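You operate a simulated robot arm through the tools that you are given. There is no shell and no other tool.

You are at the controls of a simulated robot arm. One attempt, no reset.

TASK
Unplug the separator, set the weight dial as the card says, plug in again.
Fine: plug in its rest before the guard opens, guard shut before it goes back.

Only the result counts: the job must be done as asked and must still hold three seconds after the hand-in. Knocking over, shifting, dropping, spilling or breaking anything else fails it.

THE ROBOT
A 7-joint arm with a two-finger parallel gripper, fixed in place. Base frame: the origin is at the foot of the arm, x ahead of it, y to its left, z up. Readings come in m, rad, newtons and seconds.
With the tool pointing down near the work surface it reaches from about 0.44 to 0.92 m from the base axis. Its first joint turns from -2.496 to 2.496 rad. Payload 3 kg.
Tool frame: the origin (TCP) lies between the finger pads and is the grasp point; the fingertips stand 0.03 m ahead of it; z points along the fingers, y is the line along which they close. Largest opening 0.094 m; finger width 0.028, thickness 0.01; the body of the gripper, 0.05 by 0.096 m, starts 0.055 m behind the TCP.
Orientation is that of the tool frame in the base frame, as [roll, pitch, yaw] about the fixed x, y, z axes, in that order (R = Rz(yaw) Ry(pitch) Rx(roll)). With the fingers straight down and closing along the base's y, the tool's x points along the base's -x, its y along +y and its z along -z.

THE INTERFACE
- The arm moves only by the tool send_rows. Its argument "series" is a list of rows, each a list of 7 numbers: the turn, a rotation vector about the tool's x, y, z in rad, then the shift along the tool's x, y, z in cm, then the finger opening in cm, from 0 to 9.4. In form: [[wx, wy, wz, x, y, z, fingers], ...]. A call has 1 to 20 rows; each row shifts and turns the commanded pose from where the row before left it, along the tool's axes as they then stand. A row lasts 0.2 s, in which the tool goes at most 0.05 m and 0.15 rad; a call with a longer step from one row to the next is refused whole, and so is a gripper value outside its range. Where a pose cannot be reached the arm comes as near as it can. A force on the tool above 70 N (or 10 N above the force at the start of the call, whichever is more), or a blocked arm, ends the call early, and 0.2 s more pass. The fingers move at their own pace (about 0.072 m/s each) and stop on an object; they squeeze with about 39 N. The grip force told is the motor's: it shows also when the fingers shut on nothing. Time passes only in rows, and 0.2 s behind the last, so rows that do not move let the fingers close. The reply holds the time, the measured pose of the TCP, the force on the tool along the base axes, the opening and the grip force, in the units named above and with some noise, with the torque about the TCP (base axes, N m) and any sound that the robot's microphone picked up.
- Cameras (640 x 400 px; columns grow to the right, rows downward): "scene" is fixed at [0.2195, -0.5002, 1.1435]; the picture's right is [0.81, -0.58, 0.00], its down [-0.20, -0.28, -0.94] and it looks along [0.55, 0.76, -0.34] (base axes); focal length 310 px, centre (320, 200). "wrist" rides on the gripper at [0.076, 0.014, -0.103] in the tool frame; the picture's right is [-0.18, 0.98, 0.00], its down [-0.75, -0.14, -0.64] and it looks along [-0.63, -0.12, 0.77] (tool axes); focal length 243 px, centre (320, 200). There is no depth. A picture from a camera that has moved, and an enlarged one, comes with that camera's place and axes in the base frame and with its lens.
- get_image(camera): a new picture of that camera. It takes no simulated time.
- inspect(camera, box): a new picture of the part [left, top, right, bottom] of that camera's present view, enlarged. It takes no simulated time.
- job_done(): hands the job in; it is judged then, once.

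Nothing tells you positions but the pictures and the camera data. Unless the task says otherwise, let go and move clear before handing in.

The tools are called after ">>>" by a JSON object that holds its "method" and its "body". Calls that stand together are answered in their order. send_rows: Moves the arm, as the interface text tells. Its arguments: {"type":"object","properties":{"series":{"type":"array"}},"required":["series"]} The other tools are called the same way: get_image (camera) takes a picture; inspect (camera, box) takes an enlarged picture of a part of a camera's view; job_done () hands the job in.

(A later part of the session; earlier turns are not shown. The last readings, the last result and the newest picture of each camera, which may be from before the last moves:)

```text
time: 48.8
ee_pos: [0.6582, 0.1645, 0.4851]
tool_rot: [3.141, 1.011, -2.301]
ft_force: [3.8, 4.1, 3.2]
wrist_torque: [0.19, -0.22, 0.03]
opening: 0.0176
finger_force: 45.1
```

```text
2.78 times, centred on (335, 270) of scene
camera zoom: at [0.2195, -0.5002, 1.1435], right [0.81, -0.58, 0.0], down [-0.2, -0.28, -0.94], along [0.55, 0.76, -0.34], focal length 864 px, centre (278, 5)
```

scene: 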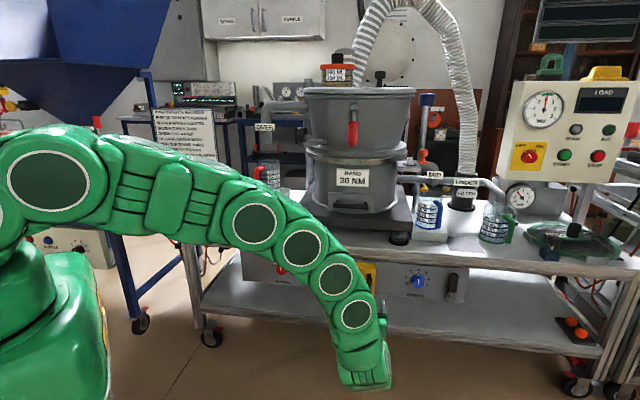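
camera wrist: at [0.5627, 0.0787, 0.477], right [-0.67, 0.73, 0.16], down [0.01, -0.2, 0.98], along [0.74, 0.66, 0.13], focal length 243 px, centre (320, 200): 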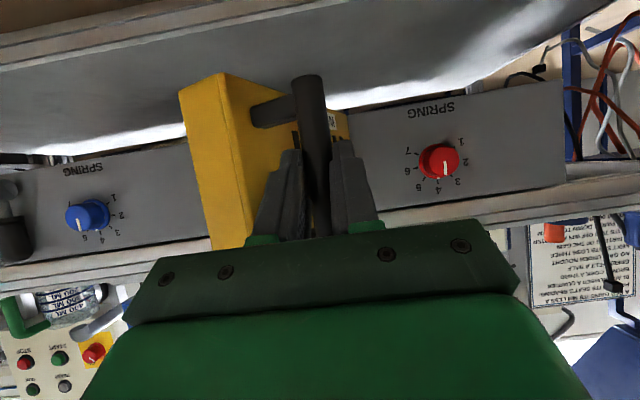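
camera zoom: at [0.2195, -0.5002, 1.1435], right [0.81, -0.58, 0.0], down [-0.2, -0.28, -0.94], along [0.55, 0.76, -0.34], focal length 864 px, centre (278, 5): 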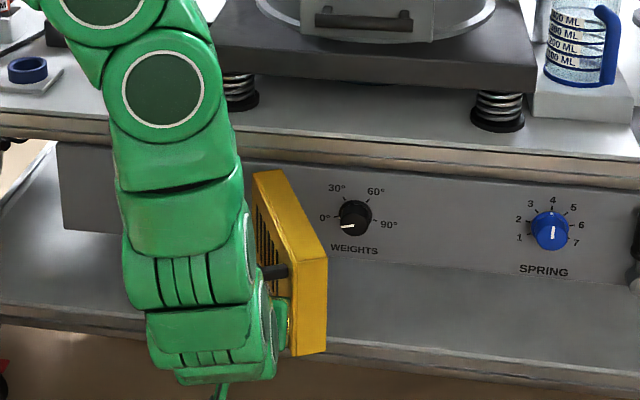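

The dial is exposed and its pointer seems to be near 0°. I'll swing the guard on to about 100°.

>>> {"method": "send_rows", "body": {"series": [[0, 0, 0, -0.103, 1.075, 0.164, 1], [0, 0, 0, -0.103, 1.075, 0.164, 1], [0, 0, 0, -0.103, 1.075, 0.164, 1], [0, 0, 0, -0.2, 1.025, 0.319, 1], [0, 0, 0, -0.2, 1.025, 0.319, 1], [0, 0, 0, -0.2, 1.025, 0.319, 1], [0, 0, 0, -0.294, 0.944, 0.465, 1], [0, 0, 0, -0.294, 0.944, 0.465, 1], [0, 0, 0, -0.294, 0.944, 0.465, 1], [0, 0, 0, 0, 0, 0, 1]]}}

>>> {"method": "get_image", "body": {"camera": "wrist"}}

>>> {"method": "inspect", "body": {"camera": "scene", "box": [220, 200, 450, 340]}}

>>> {"method": "inspect", "body": {"camera": "scene", "box": [330, 260, 370, 295]}}

```text
time: 49.4
ee_pos: [0.6505, 0.1756, 0.4802]
tool_rot: [3.133, 1.008, -2.314]
ft_force: [-14.4, -10.9, 25.6]
wrist_torque: [0.53, -1.32, 0.18]
opening: 0.0178
finger_force: 45.2
out of reach, approached as far as the arm can: row 2
stopped in row 2: the force on the tool passed its limit at 112 N (the readings are from after the stop); the commanded pose is now the measured one
```

```text
taken
camera wrist: at [0.5541, 0.0906, 0.4727], right [-0.66, 0.73, 0.16], down [0.01, -0.2, 0.98], along [0.75, 0.65, 0.12], focal length 243 px, centre (320, 200)
```

wrist: 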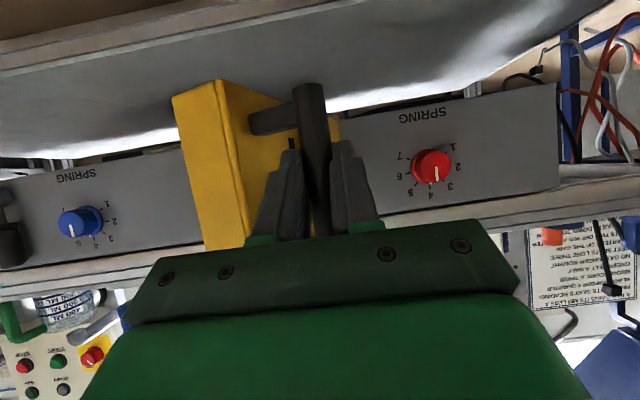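

```text
2.78 times, centred on (335, 270) of scene
camera zoom: at [0.2195, -0.5002, 1.1435], right [0.81, -0.58, 0.0], down [-0.2, -0.28, -0.94], along [0.55, 0.76, -0.34], focal length 864 px, centre (278, 5)
```

zoom: 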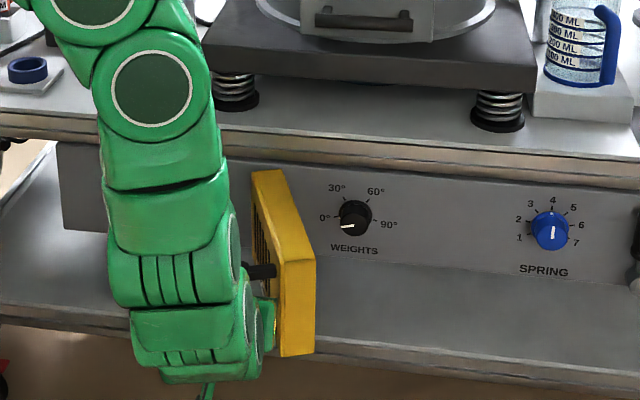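

```text
11.43 times, centred on (350, 278) of scene
camera zoom: at [0.2195, -0.5002, 1.1435], right [0.81, -0.58, 0.0], down [-0.2, -0.28, -0.94], along [0.55, 0.76, -0.34], focal length 3547 px, centre (-23, -686)
```

zoom: 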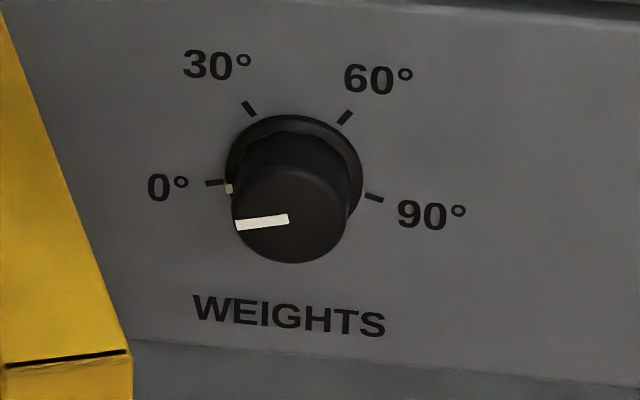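

I'm at a reach limit here with the guard about 73° open, and the pointer is at 0°. I'll release the handle with a small opening and back straight out, then push the guard wider from its inner side.

>>> {"method": "send_rows", "body": {"series": [[0, 0, 0, 0, 0, 0, 3.4], [0, 0, 0, 0, 0, 0, 3.4], [0, 0, 0, 0, 0, 0, 3.4]]}}

>>> {"method": "inspect", "body": {"camera": "wrist", "box": [150, 60, 450, 260]}}

```text
time: 50.2
ee_pos: [0.6505, 0.176, 0.4802]
tool_rot: [3.131, 1.005, -2.314]
ft_force: [0.3, -0.4, -0.9]
wrist_torque: [0.0, 0.0, -0.02]
opening: 0.0343
finger_force: 0.1
```

```text
2.00 times, centred on (300, 160) of wrist
camera zoom: at [0.554, 0.0909, 0.4724], right [-0.66, 0.73, 0.16], down [0.02, -0.2, 0.98], along [0.75, 0.65, 0.12], focal length 485 px, centre (360, 280)
```

zoom: 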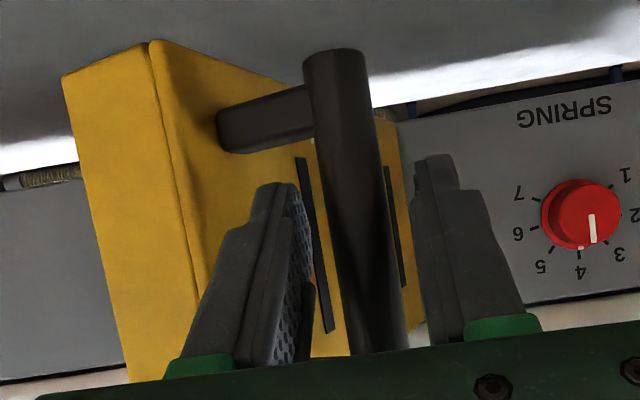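

The fingers are clear of the bar. I'll retreat horizontally.

>>> {"method": "send_rows", "body": {"series": [[0, 0, 0, 0.8, 0, -1.27, 3.4], [0, 0, 0, 1.07, 0, -1.69, 3.4], [0, 0, 0, 1.07, 0, -1.69, 3.4], [0, 0, 0, 1.07, 0, -1.69, 3.4], [0, 0, 0, 1.07, 0, -1.69, 3.4], [0, 0, 0, 0, 0, 0, 3.4]]}}

>>> {"method": "get_image", "body": {"camera": "wrist"}}

>>> {"method": "get_image", "body": {"camera": "scene"}}

```text
time: 51.6
ee_pos: [0.6206, 0.1053, 0.45]
tool_rot: [3.125, 1.007, -2.32]
ft_force: [0.3, 0.1, -0.3]
wrist_torque: [-0.02, 0.0, 0.02]
opening: 0.0336
finger_force: 0.0
out of reach, approached as far as the arm can: row 1, 2, 3, 4, 5
```

```text
taken
camera wrist: at [0.5247, 0.0201, 0.4413], right [-0.66, 0.73, 0.16], down [0.02, -0.2, 0.98], along [0.75, 0.65, 0.12], focal length 243 px, centre (320, 200)
```

wrist: 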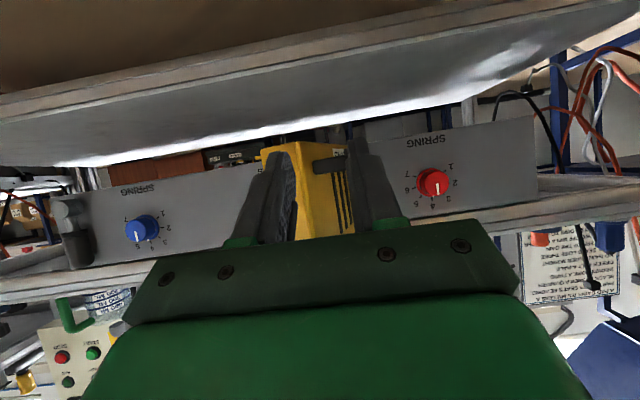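

```text
taken
```

scene: 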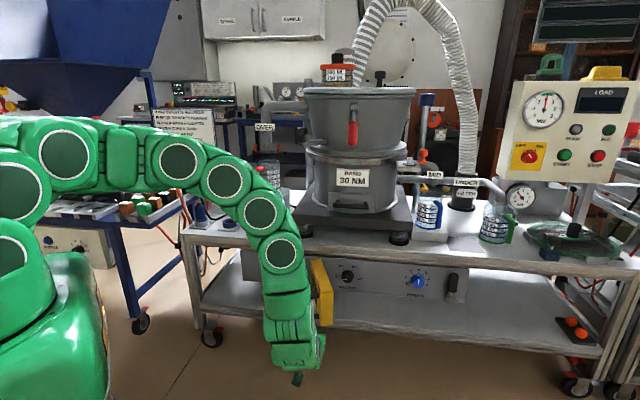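

The guard stays where I left it and the fingers are free. I'll move to the right around its free edge with the fingers closed, raising slightly.

>>> {"method": "send_rows", "body": {"series": [[0, 0, 0, -0.74, -3, -0.47, 1], [0, 0, 0, -0.74, -3, -0.47, 0], [0, 0, 0, -0.74, -3, -0.47, 0], [0, 0, 0, -0.74, -3, -0.47, 0], [0, 0, 0, 0, -2, 0, 0], [0, 0, 0, 0, 0, 0, 0]]}}

>>> {"method": "get_image", "body": {"camera": "wrist"}}

>>> {"method": "inspect", "body": {"camera": "scene", "box": [220, 200, 450, 340]}}

```text
time: 53.0
ee_pos: [0.7255, 0.0108, 0.484]
tool_rot: [3.132, 1.005, -2.314]
ft_force: [-0.7, 0.2, -0.4]
wrist_torque: [-0.01, 0.02, -0.02]
opening: 0.0
finger_force: 32.8
```

```text
taken
camera wrist: at [0.6291, -0.0735, 0.4756], right [-0.66, 0.73, 0.16], down [0.02, -0.2, 0.98], along [0.75, 0.65, 0.12], focal length 243 px, centre (320, 200)
```

wrist: 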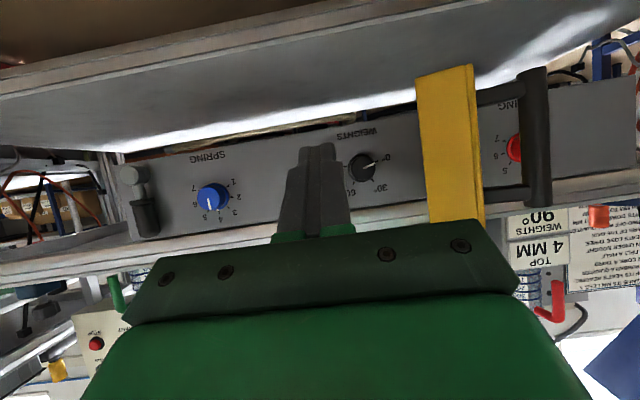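

```text
2.78 times, centred on (335, 270) of scene
camera zoom: at [0.2195, -0.5002, 1.1435], right [0.81, -0.58, 0.0], down [-0.2, -0.28, -0.94], along [0.55, 0.76, -0.34], focal length 864 px, centre (278, 5)
```

zoom: 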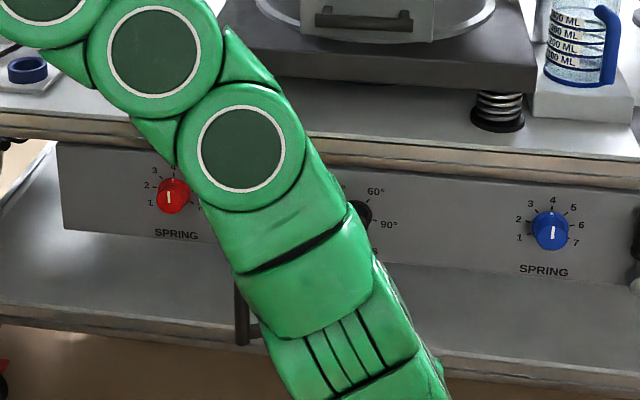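

I can see the knob at about (0.874, 0.235, 0.48), and the guard's free end is just left of it. I'll go forward beside the guard and then push it left from inside.

>>> {"method": "send_rows", "body": {"series": [[0, 0, 0, -1.96, 0, 3.1, 0], [0, 0, 0, -1.96, 0, 3.1, 0], [0, 0, 0, -1.96, 0, 3.1, 0], [0, 0, 0, 0, 2, 0, 0], [0, 0, 0, 0, 2, 0, 0], [0, 0, 0, 0, 0, 0, 0]]}}

>>> {"method": "get_image", "body": {"camera": "wrist"}}

>>> {"method": "inspect", "body": {"camera": "scene", "box": [220, 200, 450, 340]}}

```text
time: 54.4
ee_pos: [0.7691, 0.1216, 0.4831]
tool_rot: [3.131, 1.006, -2.315]
ft_force: [0.5, 0.2, -0.2]
wrist_torque: [-0.01, -0.01, -0.01]
opening: 0.0
finger_force: 33.3
```

```text
taken
camera wrist: at [0.6723, 0.0363, 0.4756], right [-0.66, 0.73, 0.16], down [0.02, -0.2, 0.98], along [0.75, 0.65, 0.12], focal length 243 px, centre (320, 200)
```

wrist: 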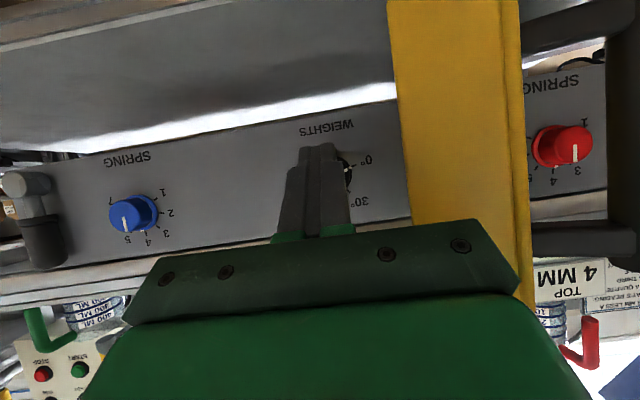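

```text
2.78 times, centred on (335, 270) of scene
camera zoom: at [0.2195, -0.5002, 1.1435], right [0.81, -0.58, 0.0], down [-0.2, -0.28, -0.94], along [0.55, 0.76, -0.34], focal length 864 px, centre (278, 5)
```

zoom: 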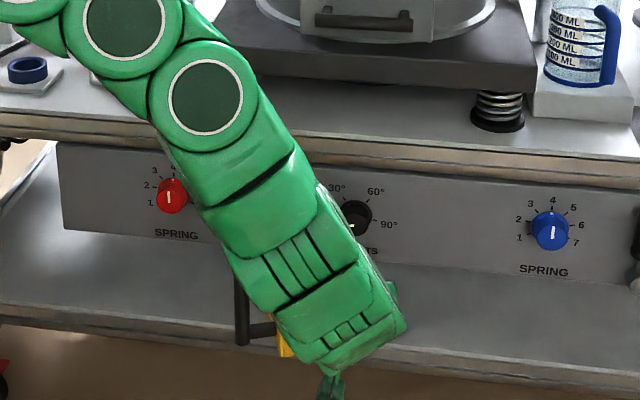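

I'm beside the inner side of the guard. I'll push left slowly while watching the force.

>>> {"method": "send_rows", "body": {"series": [[0, 0, 0, 0, 1.5, 0, 0], [0, 0, 0, 0, 1.5, 0, 0], [0, 0, 0, 0, 1.5, 0, 0], [0, 0, 0, 0, 1.5, 0, 0], [0, 0, 0, 0, 0, 0, 0]]}}

>>> {"method": "get_image", "body": {"camera": "wrist"}}

>>> {"method": "inspect", "body": {"camera": "scene", "box": [220, 200, 450, 340]}}

```text
time: 55.6
ee_pos: [0.7233, 0.1601, 0.4854]
tool_rot: [3.13, 1.004, -2.315]
ft_force: [1.1, 0.9, -0.2]
wrist_torque: [-0.01, -0.01, 0.0]
opening: 0.0
finger_force: 33.0
```

```text
taken
camera wrist: at [0.6268, 0.0753, 0.4766], right [-0.66, 0.73, 0.16], down [0.02, -0.2, 0.98], along [0.75, 0.65, 0.12], focal length 243 px, centre (320, 200)
```

wrist: 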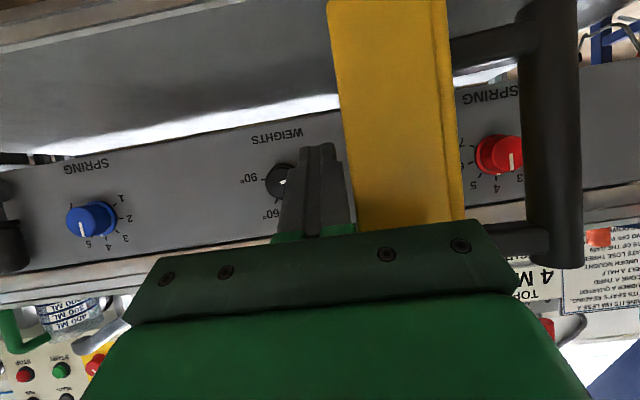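

```text
2.78 times, centred on (335, 270) of scene
camera zoom: at [0.2195, -0.5002, 1.1435], right [0.81, -0.58, 0.0], down [-0.2, -0.28, -0.94], along [0.55, 0.76, -0.34], focal length 864 px, centre (278, 5)
```

zoom: 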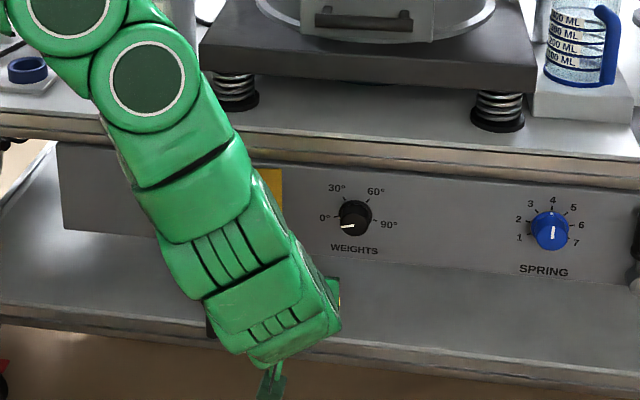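

>>> {"method": "send_rows", "body": {"series": [[0, 0, 0, 0, 1.2, 0, 0], [0, 0, 0, 0, 1.2, 0, 0], [0, 0, 0, 0, 1.2, 0, 0], [0, 0, 0, 0, 1.2, 0, 0], [0, 0, 0, 0, 0, 0, 0]]}}

>>> {"method": "get_image", "body": {"camera": "wrist"}}

>>> {"method": "inspect", "body": {"camera": "scene", "box": [220, 200, 450, 340]}}

```text
time: 56.8
ee_pos: [0.6882, 0.1916, 0.4837]
tool_rot: [3.133, 1.005, -2.313]
ft_force: [0.0, 0.9, 0.1]
wrist_torque: [-0.01, 0.01, 0.0]
opening: 0.0
finger_force: 32.7
```

```text
taken
camera wrist: at [0.5919, 0.1069, 0.4758], right [-0.66, 0.73, 0.16], down [0.02, -0.2, 0.98], along [0.75, 0.65, 0.12], focal length 243 px, centre (320, 200)
```

wrist: 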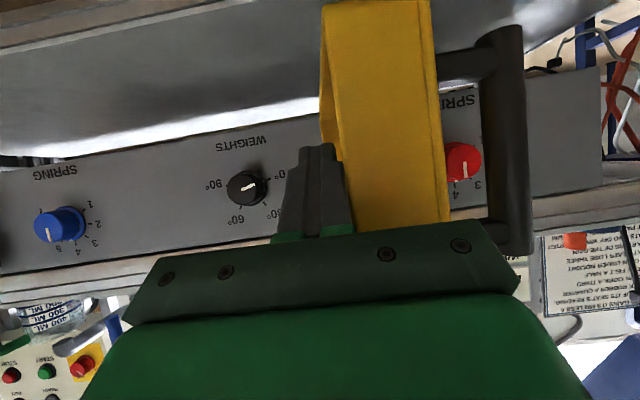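

```text
2.78 times, centred on (335, 270) of scene
camera zoom: at [0.2195, -0.5002, 1.1435], right [0.81, -0.58, 0.0], down [-0.2, -0.28, -0.94], along [0.55, 0.76, -0.34], focal length 864 px, centre (278, 5)
```

zoom: 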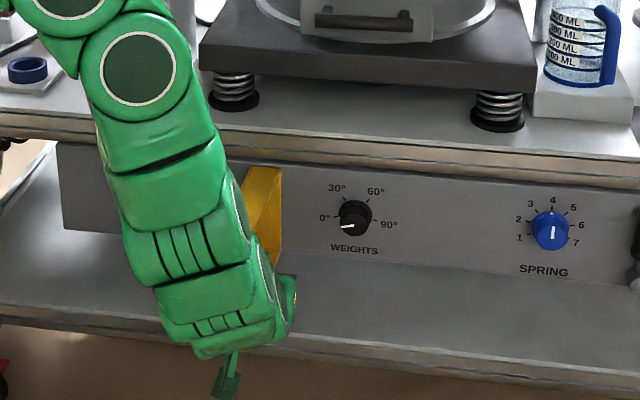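

The guard moves easily and is about 90° open now. I'll push a little further.

>>> {"method": "send_rows", "body": {"series": [[0, 0, 0, 0, 1.2, 0, 0], [0, 0, 0, 0, 1.2, 0, 0], [0, 0, 0, 0, 1.2, 0, 0], [0, 0, 0, 0, 0, 0, 0]]}}

>>> {"method": "get_image", "body": {"camera": "wrist"}}

>>> {"method": "inspect", "body": {"camera": "scene", "box": [220, 200, 450, 340]}}

```text
time: 57.8
ee_pos: [0.6624, 0.2155, 0.4852]
tool_rot: [3.133, 1.007, -2.313]
ft_force: [0.1, 0.4, -1.1]
wrist_torque: [0.03, 0.0, 0.02]
opening: 0.0
finger_force: 32.8
```

```text
taken
camera wrist: at [0.5653, 0.1317, 0.4765], right [-0.66, 0.73, 0.16], down [0.02, -0.2, 0.98], along [0.75, 0.65, 0.12], focal length 243 px, centre (320, 200)
```

wrist: 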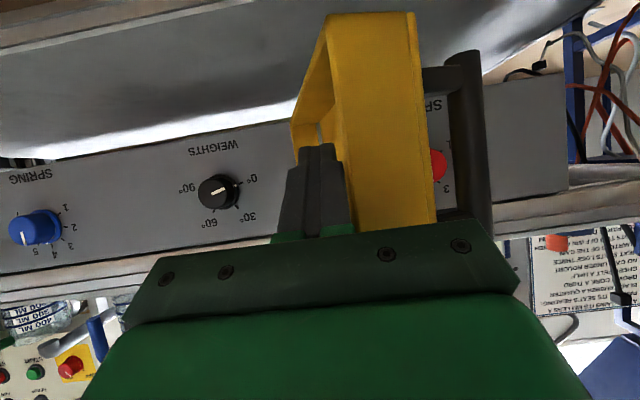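

```text
2.78 times, centred on (335, 270) of scene
camera zoom: at [0.2195, -0.5002, 1.1435], right [0.81, -0.58, 0.0], down [-0.2, -0.28, -0.94], along [0.55, 0.76, -0.34], focal length 864 px, centre (278, 5)
```

zoom: 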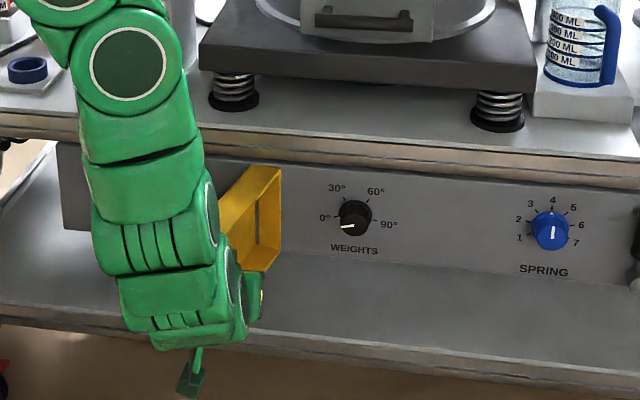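

The guard is wide open at about 105°. I'll go back right, in front of the knob.

>>> {"method": "send_rows", "body": {"series": [[0, 0, 0, 0, -2.9, 0, 0], [0, 0, 0, 0, -2.9, 0, 2], [0, 0, 0, 0, -2.9, 0, 5.5], [0, 0, 0, 0, -2.9, 0, 5.5], [0, 0, 0, 0, -2.9, 0, 5.5], [0, -0.13, 0, 0, 0, 0, 5.5], [0, -0.13, 0, 0, 0, 0, 5.5], [0, 0, 0, 0, 0, 0, 5.5]]}}

>>> {"method": "get_image", "body": {"camera": "wrist"}}

>>> {"method": "inspect", "body": {"camera": "scene", "box": [220, 200, 450, 340]}}

```text
time: 59.6
ee_pos: [0.7693, 0.1176, 0.4829]
tool_rot: [3.129, 1.267, -2.318]
ft_force: [1.3, -0.1, 0.9]
wrist_torque: [0.01, 0.0, 0.0]
opening: 0.055
finger_force: 0.0
```

```text
taken
camera wrist: at [0.6771, 0.0384, 0.4432], right [-0.69, 0.7, 0.18], down [-0.15, -0.38, 0.91], along [0.71, 0.6, 0.37], focal length 243 px, centre (320, 200)
```

wrist: 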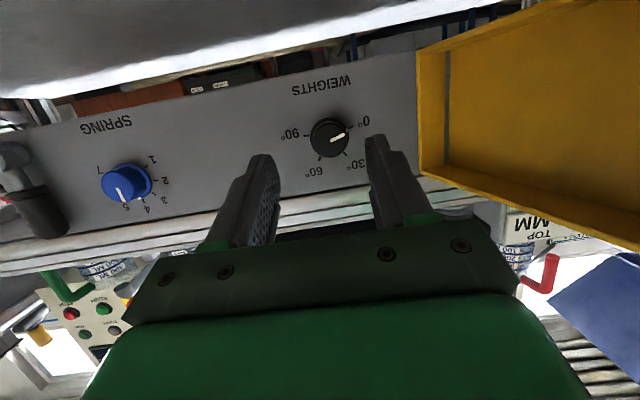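

```text
2.78 times, centred on (335, 270) of scene
camera zoom: at [0.2195, -0.5002, 1.1435], right [0.81, -0.58, 0.0], down [-0.2, -0.28, -0.94], along [0.55, 0.76, -0.34], focal length 864 px, centre (278, 5)
```

zoom: 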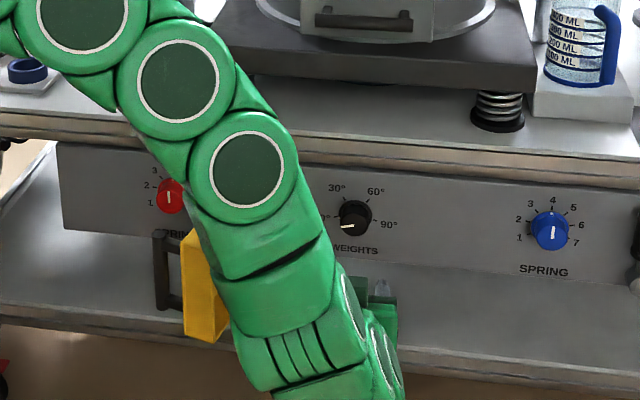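

The knob centre is confirmed at about (0.873, 0.234, 0.482), straight ahead. I'll advance part-way and level the tool.

>>> {"method": "send_rows", "body": {"series": [[0, 0, 0, -0.9, 0, 2.86, 5.5], [0, 0, 0, -0.9, 0, 2.86, 5.5], [0, 0, 0, -0.6, 0, 1.9, 5.5], [0, -0.1, 0, 0, 0, 0, 5.5], [0, -0.1, 0, 0, 0, 0, 5.5], [0, -0.1, 0, 0, 0, 0, 5.5], [0, 0, 0, 0, 0, 0, 5.5]]}}

>>> {"method": "get_image", "body": {"camera": "wrist"}}

>>> {"method": "inspect", "body": {"camera": "scene", "box": [220, 200, 450, 340]}}

```text
time: 61.2
ee_pos: [0.8184, 0.1791, 0.5228]
tool_rot: [2.314, 1.563, -3.131]
ft_force: [0.3, -0.8, -0.1]
wrist_torque: [0.0, 0.0, 0.03]
opening: 0.055
finger_force: 0.0
out of reach, approached as far as the arm can: row 5, 6
```

```text
taken
camera wrist: at [0.738, 0.1125, 0.4488], right [-0.73, 0.66, 0.19], down [-0.32, -0.57, 0.76], along [0.61, 0.49, 0.63], focal length 243 px, centre (320, 200)
```

wrist: 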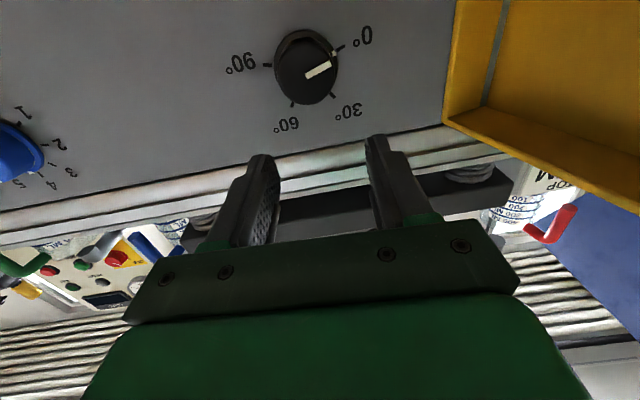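

```text
2.78 times, centred on (335, 270) of scene
camera zoom: at [0.2195, -0.5002, 1.1435], right [0.81, -0.58, 0.0], down [-0.2, -0.28, -0.94], along [0.55, 0.76, -0.34], focal length 864 px, centre (278, 5)
```

zoom: 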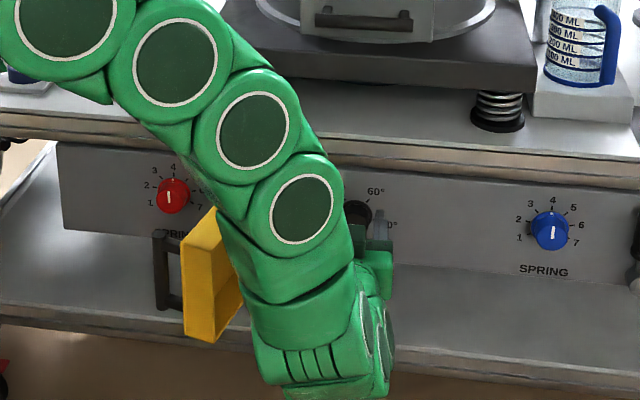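

A fully level tool is just out of reach, so I'll use a tilt of about 11°. I'll set that, align with the knob axis and pre-rotate the gripper −90°, so the turning stroke runs clockwise with the camera kept away from the guard.

>>> {"method": "send_rows", "body": {"series": [[0, 0.1, 0, 0, 0, 0, 5.5], [0, 0.1, 0, 0, 0, 0, 5.5], [0, 0, 0, 1.1, -0.2, 0.22, 5.5], [0, 0, 0, 1.1, -0.2, 0.22, 5.5], [0, 0, -0.15, 0, 0, 0, 5.5], [0, 0, -0.15, 0, 0, 0, 5.5], [0, 0, -0.15, 0, 0, 0, 5.5], [0, 0, -0.15, 0, 0, 0, 5.5], [0, 0, -0.15, 0, 0, 0, 5.5], [0, 0, -0.15, 0, 0, 0, 5.5], [0, 0, -0.15, 0, 0, 0, 5.5], [0, 0, -0.15, 0, 0, 0, 5.5], [0, 0, -0.15, 0, 0, 0, 5.5], [0, 0, -0.15, 0, 0, 0, 5.5], [0, 0, -0.07, 0, 0, 0, 5.5], [0, 0, 0, 0, 0, 0, 5.5]]}}

>>> {"method": "get_image", "body": {"camera": "wrist"}}

>>> {"method": "get_image", "body": {"camera": "scene"}}

```text
time: 64.6
ee_pos: [0.9834, 0.1972, 0.9102]
tool_rot: [-1.793, 0.018, -0.738]
ft_force: [-0.3, 0.5, -0.1]
wrist_torque: [-0.01, 0.0, -0.01]
opening: 0.055
finger_force: 0.1
out of reach, approached as far as the arm can: row 6, 7, 8, 9, 10, 11, 12, 13, 14, 15
```

```text
taken
camera wrist: at [0.9691, 0.0693, 0.9179], right [-0.29, -0.02, -0.96], down [-0.95, 0.06, 0.29], along [0.05, 1.0, -0.04], focal length 243 px, centre (320, 200)
```

wrist: 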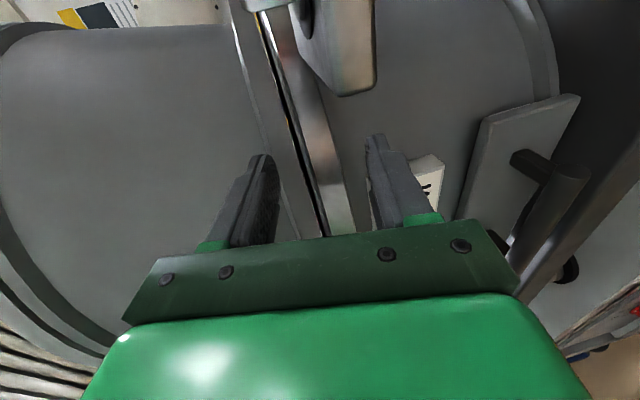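

```text
taken
```

scene: 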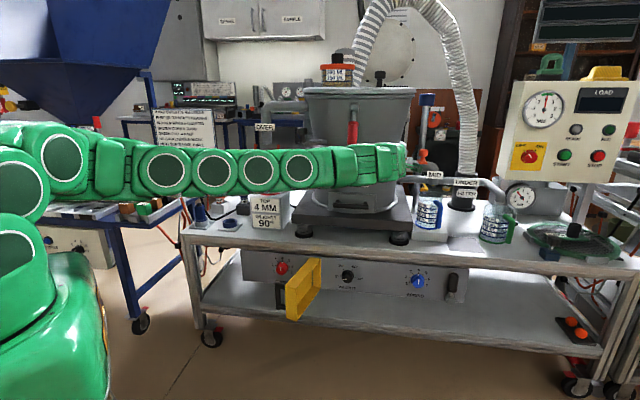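

The roll hit a joint limit and the arm drifted up in front of the separator. Nothing was touched and forces are zero. I'll back straight out first.

>>> {"method": "send_rows", "body": {"series": [[0, 0, 0, 0, 0, -2, 5.5], [0, 0, 0, 0, 0, -3, 5.5], [0, 0, 0, 0, 0, -3, 5.5]]}}

>>> {"method": "get_image", "body": {"camera": "scene"}}

```text
time: 65.4
ee_pos: [0.9832, 0.1505, 0.9275]
tool_rot: [-1.778, 0.01, -0.714]
ft_force: [-10.3, 53.9, -9.8]
wrist_torque: [1.79, 0.57, 1.46]
opening: 0.0566
finger_force: 1.4
out of reach, approached as far as the arm can: row 1, 2, 3
```

```text
taken
```

scene: 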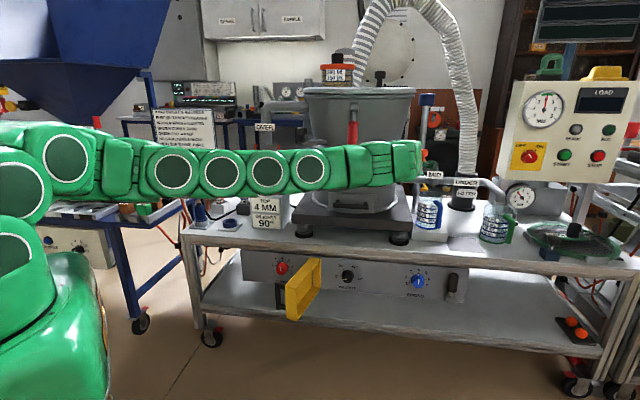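

There's 54 N of contact, so something is caught. I'll look before moving further.

>>> {"method": "get_image", "body": {"camera": "wrist"}}

>>> {"method": "inspect", "body": {"camera": "scene", "box": [280, 70, 460, 240]}}

```text
taken
camera wrist: at [0.9719, 0.0227, 0.935], right [-0.28, -0.02, -0.96], down [-0.96, 0.04, 0.28], along [0.03, 1.0, -0.03], focal length 243 px, centre (320, 200)
```

wrist: 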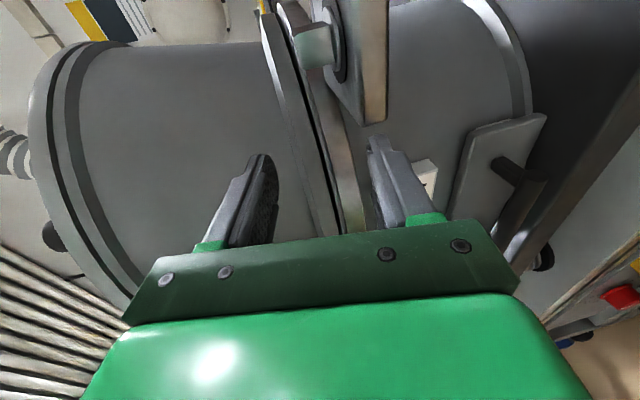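

```text
2.35 times, centred on (370, 155) of scene
camera zoom: at [0.2195, -0.5002, 1.1435], right [0.81, -0.58, 0.0], down [-0.2, -0.28, -0.94], along [0.55, 0.76, -0.34], focal length 730 px, centre (202, 306)
```

zoom: 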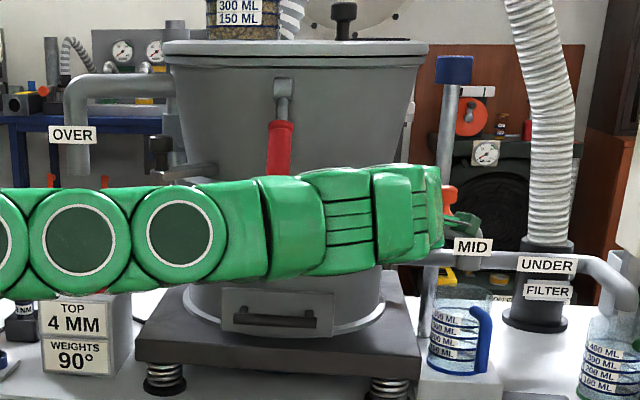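

>>> {"method": "send_rows", "body": {"series": [[0, 0, 0, 0, 0, 0, 5.5]]}}

>>> {"method": "get_image", "body": {"camera": "wrist"}}

```text
time: 65.8
ee_pos: [0.9829, 0.1495, 0.9278]
tool_rot: [-1.778, 0.01, -0.713]
ft_force: [-5.6, 1.1, -0.1]
wrist_torque: [-0.03, 0.23, 0.09]
opening: 0.0556
finger_force: 0.4
stopped in row 1: the force on the tool passed its limit at 71 N (the readings are from after the stop); the commanded pose is now the measured one
```

```text
taken
camera wrist: at [0.9717, 0.0224, 0.9347], right [-0.28, -0.02, -0.96], down [-0.96, 0.04, 0.28], along [0.03, 1.0, -0.03], focal length 243 px, centre (320, 200)
```

wrist: 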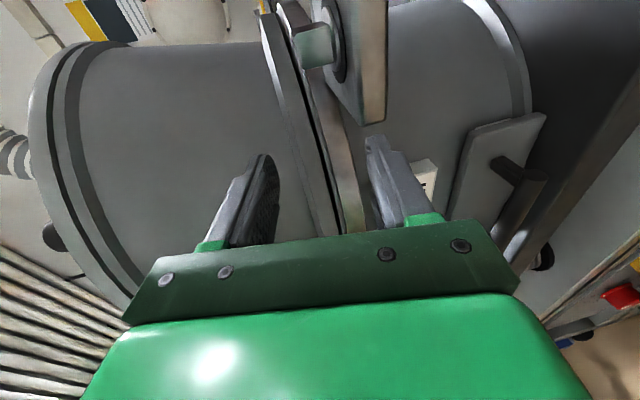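

The fingers had pressed against the separator's band, because my retreat also rose along the tilted axis. The load is now near zero. I'll pull away purely horizontally, away from the separator, in small steps.

>>> {"method": "send_rows", "body": {"series": [[0, 0, 0, 0.4, 0.09, -0.44, 5.5]]}}

```text
time: 66.2
ee_pos: [0.9822, 0.1498, 0.927]
tool_rot: [-1.775, 0.012, -0.706]
ft_force: [-6.1, 31.5, -3.5]
wrist_torque: [1.03, 0.3, 0.86]
opening: 0.0549
finger_force: 0.0
```

>>> {"method": "inspect", "body": {"camera": "wrist", "box": [300, 60, 480, 240]}}

>>> {"method": "inspect", "body": {"camera": "wrist", "box": [180, 0, 480, 250]}}

>>> {"method": "inspect", "body": {"camera": "scene", "box": [360, 120, 480, 210]}}

```text
2.22 times, centred on (390, 150) of wrist
camera zoom: at [0.9725, 0.0218, 0.9342], right [-0.28, -0.02, -0.96], down [-0.96, 0.03, 0.28], along [0.02, 1.0, -0.03], focal length 539 px, centre (164, 311)
```

zoom: 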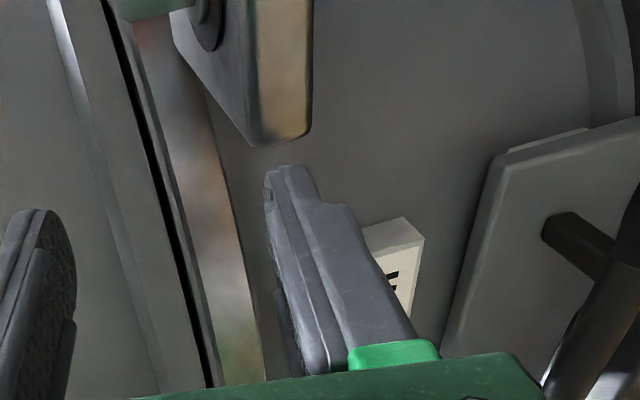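

```text
1.60 times, centred on (330, 125) of wrist
camera zoom: at [0.9725, 0.0218, 0.9342], right [-0.28, -0.02, -0.96], down [-0.96, 0.03, 0.28], along [0.02, 1.0, -0.03], focal length 388 px, centre (304, 320)
```

zoom: 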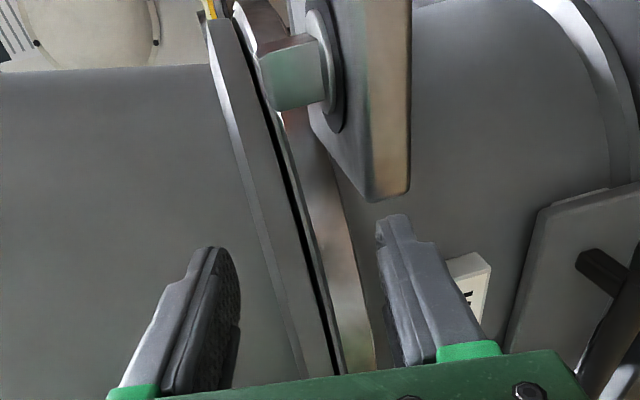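

```text
4.44 times, centred on (420, 165) of scene
camera zoom: at [0.2195, -0.5002, 1.1435], right [0.81, -0.58, 0.0], down [-0.2, -0.28, -0.94], along [0.55, 0.76, -0.34], focal length 1380 px, centre (-124, 356)
```

zoom: 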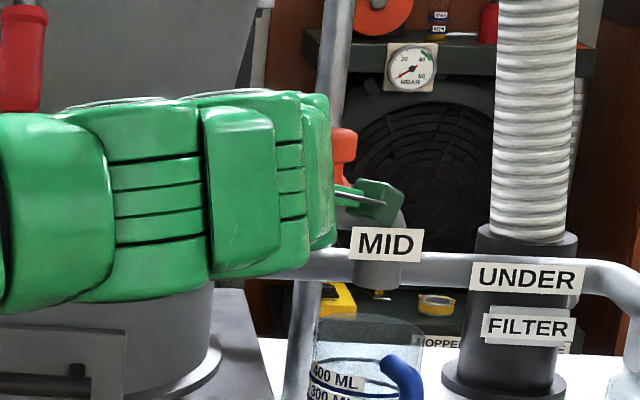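

The lower fingertip seems to be catching at the clamp lug on its +x side. I'll move in base −x first to clear it.

>>> {"method": "send_rows", "body": {"series": [[0, 0, 0, -0.38, 0.07, -0.32, 5.5], [0, 0, 0, -0.38, 0.07, -0.32, 5.5]]}}

>>> {"method": "get_image", "body": {"camera": "wrist"}}

```text
time: 66.8
ee_pos: [0.9815, 0.1419, 0.9268]
tool_rot: [-1.777, 0.011, -0.717]
ft_force: [-0.4, 0.0, 0.2]
wrist_torque: [0.02, -0.02, 0.0]
opening: 0.0551
finger_force: 0.1
out of reach, approached as far as the arm can: row 1, 2
```

```text
taken
camera wrist: at [0.9706, 0.0146, 0.9344], right [-0.28, -0.02, -0.96], down [-0.96, 0.04, 0.28], along [0.03, 1.0, -0.03], focal length 243 px, centre (320, 200)
```

wrist: 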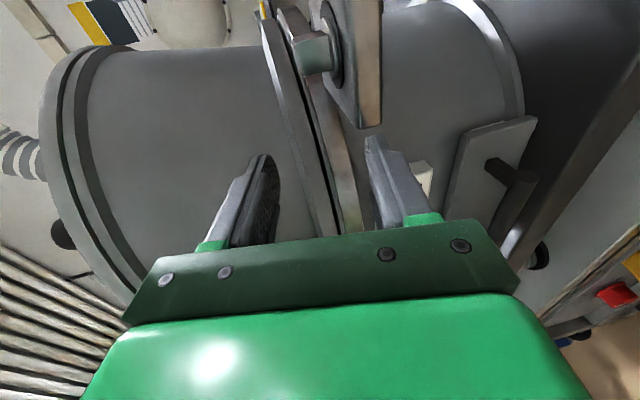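

It's free now, with zero force. I'll continue straight away from the separator in base −y.

>>> {"method": "send_rows", "body": {"series": [[0, 0, 0, 0.5, 0.15, -0.8, 5.5], [0, 0, 0, 0.5, 0.15, -0.8, 5.5], [0, 0, 0, 0.5, 0.15, -0.8, 5.5]]}}

>>> {"method": "get_image", "body": {"camera": "wrist"}}

```text
time: 67.6
ee_pos: [0.9802, 0.1159, 0.9277]
tool_rot: [-1.778, 0.013, -0.716]
ft_force: [0.3, -0.8, -0.4]
wrist_torque: [-0.02, 0.04, 0.01]
opening: 0.0552
finger_force: 0.0
out of reach, approached as far as the arm can: row 3
```

```text
taken
camera wrist: at [0.9693, -0.0121, 0.9357], right [-0.28, -0.02, -0.96], down [-0.96, 0.04, 0.28], along [0.03, 1.0, -0.03], focal length 243 px, centre (320, 200)
```

wrist: 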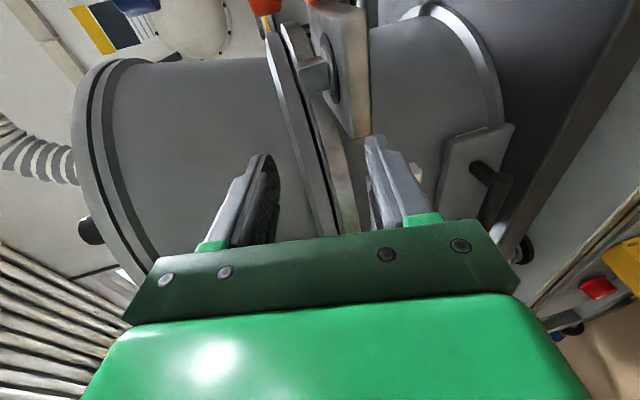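

>>> {"method": "send_rows", "body": {"series": [[0, 0, 0, 0.65, 0.15, -0.74, 5.5], [0, 0, 0, 0.65, 0.15, -0.74, 5.5], [0, 0, 0, 1.3, 0.3, -1.48, 5.5], [0, 0, 0, 1.3, 0.3, -1.48, 5.5]]}}

>>> {"method": "get_image", "body": {"camera": "wrist"}}

>>> {"method": "get_image", "body": {"camera": "scene"}}

```text
time: 68.6
ee_pos: [0.9818, 0.0565, 0.9287]
tool_rot: [-1.779, 0.015, -0.715]
ft_force: [-0.3, -0.5, 0.0]
wrist_torque: [0.01, 0.0, 0.0]
opening: 0.0551
finger_force: 0.0
```

```text
taken
camera wrist: at [0.9702, -0.0718, 0.9369], right [-0.28, -0.02, -0.96], down [-0.96, 0.04, 0.28], along [0.03, 1.0, -0.03], focal length 243 px, centre (320, 200)
```

wrist: 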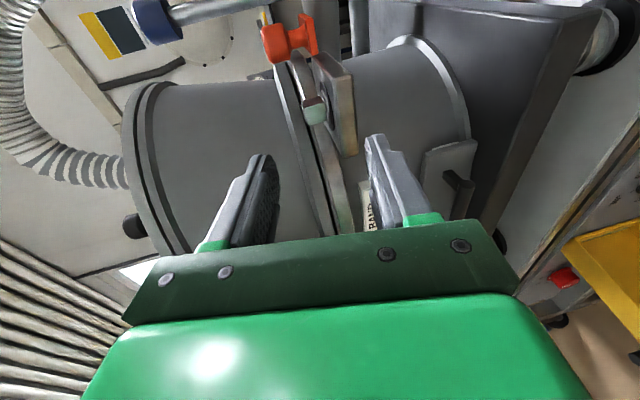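

```text
taken
```

scene: 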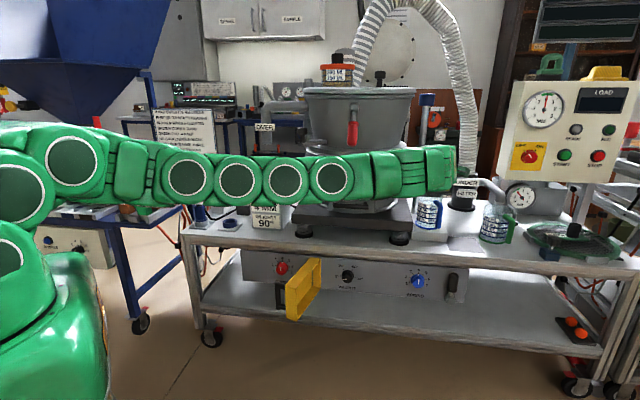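

The arm is well clear now. I'll undo the roll (+wz), a little at a time.

>>> {"method": "send_rows", "body": {"series": [[0, 0, 0.15, 0, 0, 0, 5.5], [0, 0, 0.15, 0, 0, 0, 5.5], [0, 0, 0.15, 0, 0, 0, 5.5], [0, 0, 0, 0, 0, 0, 5.5]]}}

>>> {"method": "get_image", "body": {"camera": "scene"}}

```text
time: 69.6
ee_pos: [0.9813, 0.0561, 0.9285]
tool_rot: [-1.799, 0.452, -0.817]
ft_force: [-0.2, -0.5, 0.0]
wrist_torque: [-0.02, 0.04, 0.0]
opening: 0.0553
finger_force: 0.1
```

```text
taken
```

scene: 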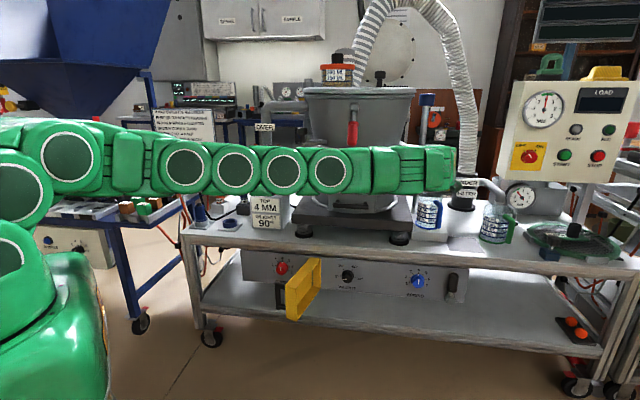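

>>> {"method": "send_rows", "body": {"series": [[0, 0, 0.15, 0, 0, 0, 5.5], [0, 0, 0.15, 0, 0, 0, 5.5], [0, 0, 0.15, 0, 0, 0, 5.5], [0, 0, 0.15, 0, 0, 0, 5.5], [0, 0, 0.15, 0, 0, 0, 5.5], [0, 0, 0.15, 0, 0, 0, 5.5], [0, 0, 0.15, 0, 0, 0, 5.5], [0, 0, 0, 0, 0, 0, 5.5]]}}

>>> {"method": "get_image", "body": {"camera": "scene"}}

>>> {"method": "get_image", "body": {"camera": "wrist"}}

```text
time: 71.4
ee_pos: [0.9798, 0.0547, 0.9294]
tool_rot: [-2.864, 1.357, -2.001]
ft_force: [-0.3, -0.7, 0.7]
wrist_torque: [0.01, 0.0, -0.01]
opening: 0.055
finger_force: 0.0
```

```text
taken
```

scene: 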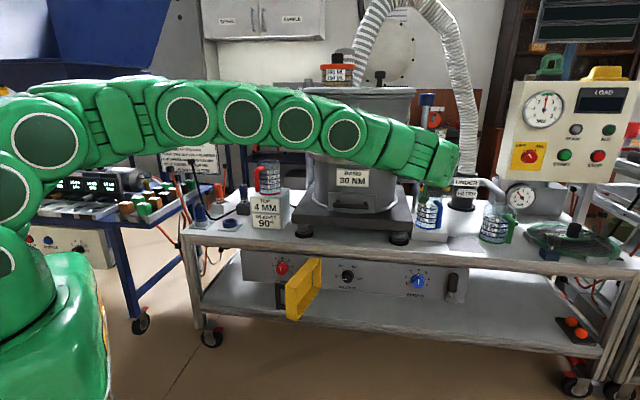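

```text
taken
camera wrist: at [0.8955, -0.0257, 0.8759], right [-0.73, 0.67, 0.12], down [-0.24, -0.42, 0.88], along [0.64, 0.61, 0.47], focal length 243 px, centre (320, 200)
```

wrist: 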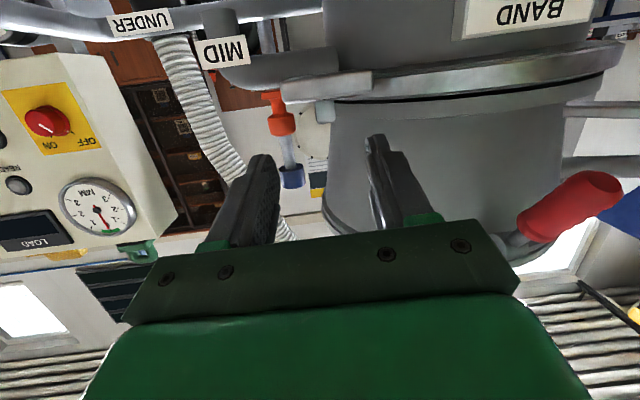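

The separator is unmoved. I'll retreat out from the table and then come down in front of the knob again.

>>> {"method": "send_rows", "body": {"series": [[0, 0, 0, 0.7, 0, -3.27, 5.5], [0, 0, 0, 0.7, 0, -3.27, 5.5], [0, 0, 0, 0.7, 0, -3.27, 5.5], [0, 0, 0.07, 0, 0, 0, 5.5], [0, 0, 0, 3.5, 1.66, 0.75, 5.5], [0, 0, 0, 3.5, 1.66, 0.75, 5.5], [0, 0, 0, 3.5, 1.66, 0.75, 5.5], [0, 0, 0, 3.5, 1.66, 0.75, 5.5], [0, 0, 0, 3.5, 1.66, 0.75, 5.5], [0, 0, 0, 3.5, 1.66, 0.75, 5.5]]}}

>>> {"method": "get_image", "body": {"camera": "scene"}}

>>> {"method": "get_image", "body": {"camera": "wrist"}}

```text
time: 73.6
ee_pos: [0.8376, 0.0494, 0.7147]
tool_rot: [3.093, 1.368, -2.333]
ft_force: [-0.9, 0.4, 0.4]
wrist_torque: [0.03, -0.03, 0.04]
opening: 0.0551
finger_force: 0.1
```

```text
taken
```

scene: 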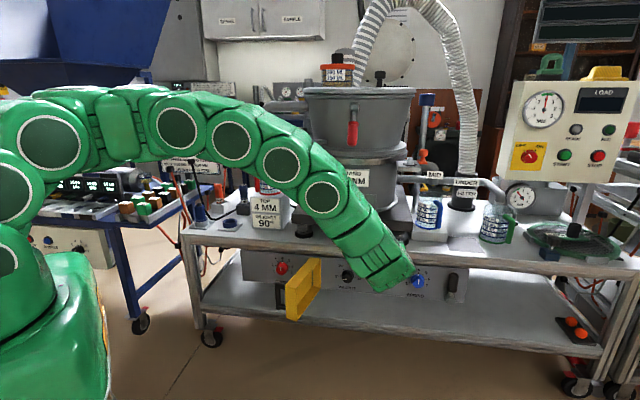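

```text
taken
camera wrist: at [0.7492, -0.0289, 0.662], right [-0.72, 0.67, 0.19], down [-0.2, -0.46, 0.87], along [0.67, 0.58, 0.46], focal length 243 px, centre (320, 200)
```

wrist: 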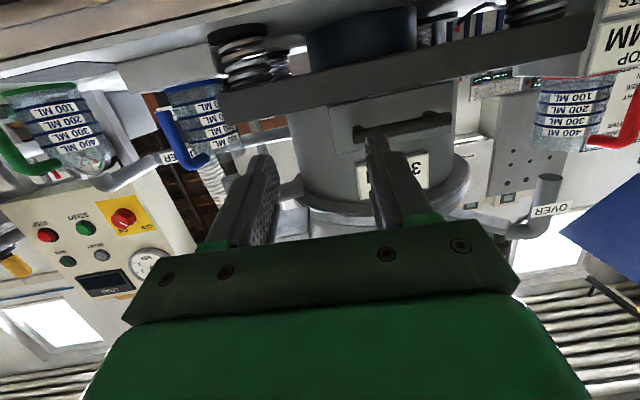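

>>> {"method": "send_rows", "body": {"series": [[0, 0, 0, 3.89, 1.9, 1.1, 5.5], [0, 0, 0, 3.89, 1.9, 1.1, 5.5], [0, 0, 0, 3.89, 1.9, 1.1, 5.5], [0, 0, 0, 3.89, 1.9, 1.1, 5.5], [0, 0, 0, 3.89, 1.9, 1.1, 5.5], [0, 0, 0, 0, 0, 0, 5.5]]}}

>>> {"method": "get_image", "body": {"camera": "wrist"}}

```text
time: 75.0
ee_pos: [0.7758, 0.1213, 0.5154]
tool_rot: [3.097, 1.367, -2.331]
ft_force: [-0.4, -0.3, 0.3]
wrist_torque: [-0.04, -0.03, 0.0]
opening: 0.055
finger_force: 0.1
```

```text
taken
camera wrist: at [0.687, 0.0431, 0.462], right [-0.72, 0.67, 0.19], down [-0.2, -0.46, 0.87], along [0.67, 0.58, 0.46], focal length 243 px, centre (320, 200)
```

wrist: 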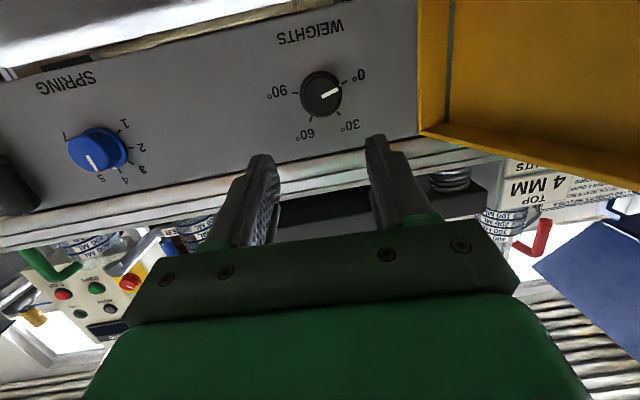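

This position is reachable. I'll test the positive roll direction in small steps to see whether it's free.

>>> {"method": "send_rows", "body": {"series": [[0, 0, 0.15, 0, 0, 0, 5.5], [0, 0, 0.15, 0, 0, 0, 5.5]]}}

```text
time: 75.6
ee_pos: [0.7751, 0.1205, 0.5144]
tool_rot: [2.168, 1.2, 2.993]
ft_force: [0.3, 0.1, 1.2]
wrist_torque: [-0.01, 0.01, -0.01]
opening: 0.0553
finger_force: 0.1
```

>>> {"method": "send_rows", "body": {"series": [[0, 0, 0.15, 0, 0, 0, 5.5], [0, 0, 0.15, 0, 0, 0, 5.5], [0, 0, 0.15, 0, 0, 0, 5.5], [0, 0, 0.15, 0, 0, 0, 5.5]]}}

>>> {"method": "get_image", "body": {"camera": "scene"}}

>>> {"method": "get_image", "body": {"camera": "wrist"}}

```text
time: 76.6
ee_pos: [0.7751, 0.1209, 0.5136]
tool_rot: [1.827, 0.642, 2.583]
ft_force: [-1.5, 0.4, -0.7]
wrist_torque: [0.01, -0.01, -0.03]
opening: 0.0549
finger_force: 0.1
```

```text
taken
```

scene: 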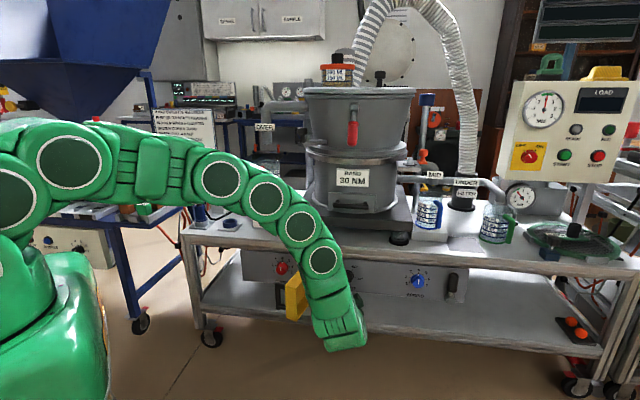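

```text
taken
camera wrist: at [0.6519, 0.0845, 0.5009], right [-0.23, 0.44, 0.87], down [0.15, -0.87, 0.47], along [0.96, 0.24, 0.13], focal length 243 px, centre (320, 200)
```

wrist: 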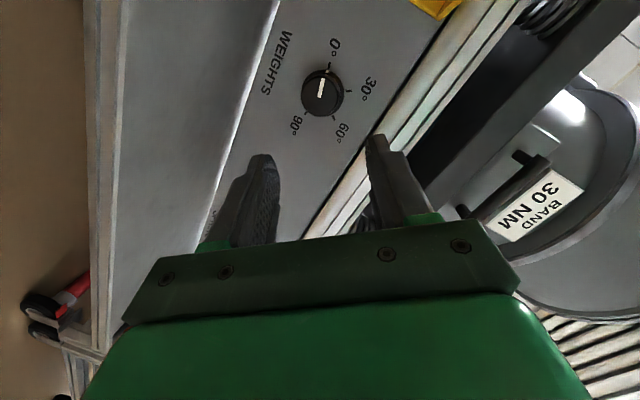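

Positive roll is free with the position held. I'll return to roll ≈ 0.15 rad, then advance along the tool axis, which lines up with the knob centre.

>>> {"method": "send_rows", "body": {"series": [[0, 0, -0.15, 0, 0, 0, 5.5], [0, 0, -0.15, 0, 0, 0, 5.5], [0, 0, -0.15, 0, 0, 0, 5.5], [0, 0, -0.15, 0, 0, 0, 5.5], [0, 0, -0.15, 0, 0, 0, 5.5], [0, 0, 0, 0, 0, 2.3, 5.5], [0, 0, 0, 0, 0, 2.3, 5.5], [0, 0, 0, 0, 0, 2.3, 5.5], [0, 0, 0, 0, 0, 2.0, 5.5], [0, 0, 0, 0, 0, 0, 5.5]]}}

>>> {"method": "get_image", "body": {"camera": "wrist"}}

>>> {"method": "inspect", "body": {"camera": "scene", "box": [270, 220, 430, 330]}}

```text
time: 78.8
ee_pos: [0.8306, 0.1852, 0.4956]
tool_rot: [2.49, 1.31, -2.952]
ft_force: [-0.4, -1.0, -0.6]
wrist_torque: [-0.01, 0.02, 0.02]
opening: 0.0551
finger_force: 0.0
```

```text
taken
camera wrist: at [0.7353, 0.1155, 0.4464], right [-0.67, 0.67, 0.33], down [-0.12, -0.53, 0.84], along [0.74, 0.52, 0.43], focal length 243 px, centre (320, 200)
```

wrist: 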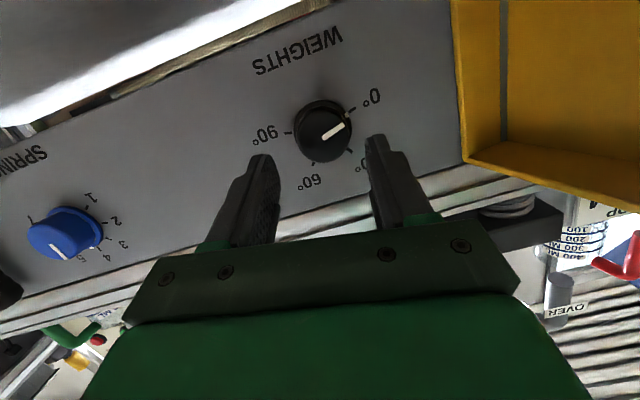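

```text
3.64 times, centred on (350, 275) of scene
camera zoom: at [0.2195, -0.5002, 1.1435], right [0.81, -0.58, 0.0], down [-0.2, -0.28, -0.94], along [0.55, 0.76, -0.34], focal length 1129 px, centre (211, -73)
```

zoom: 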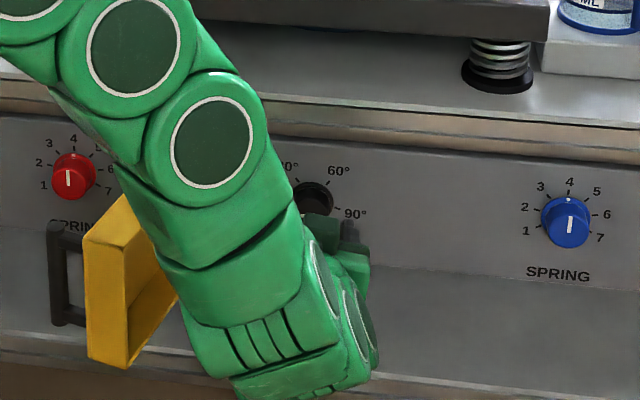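

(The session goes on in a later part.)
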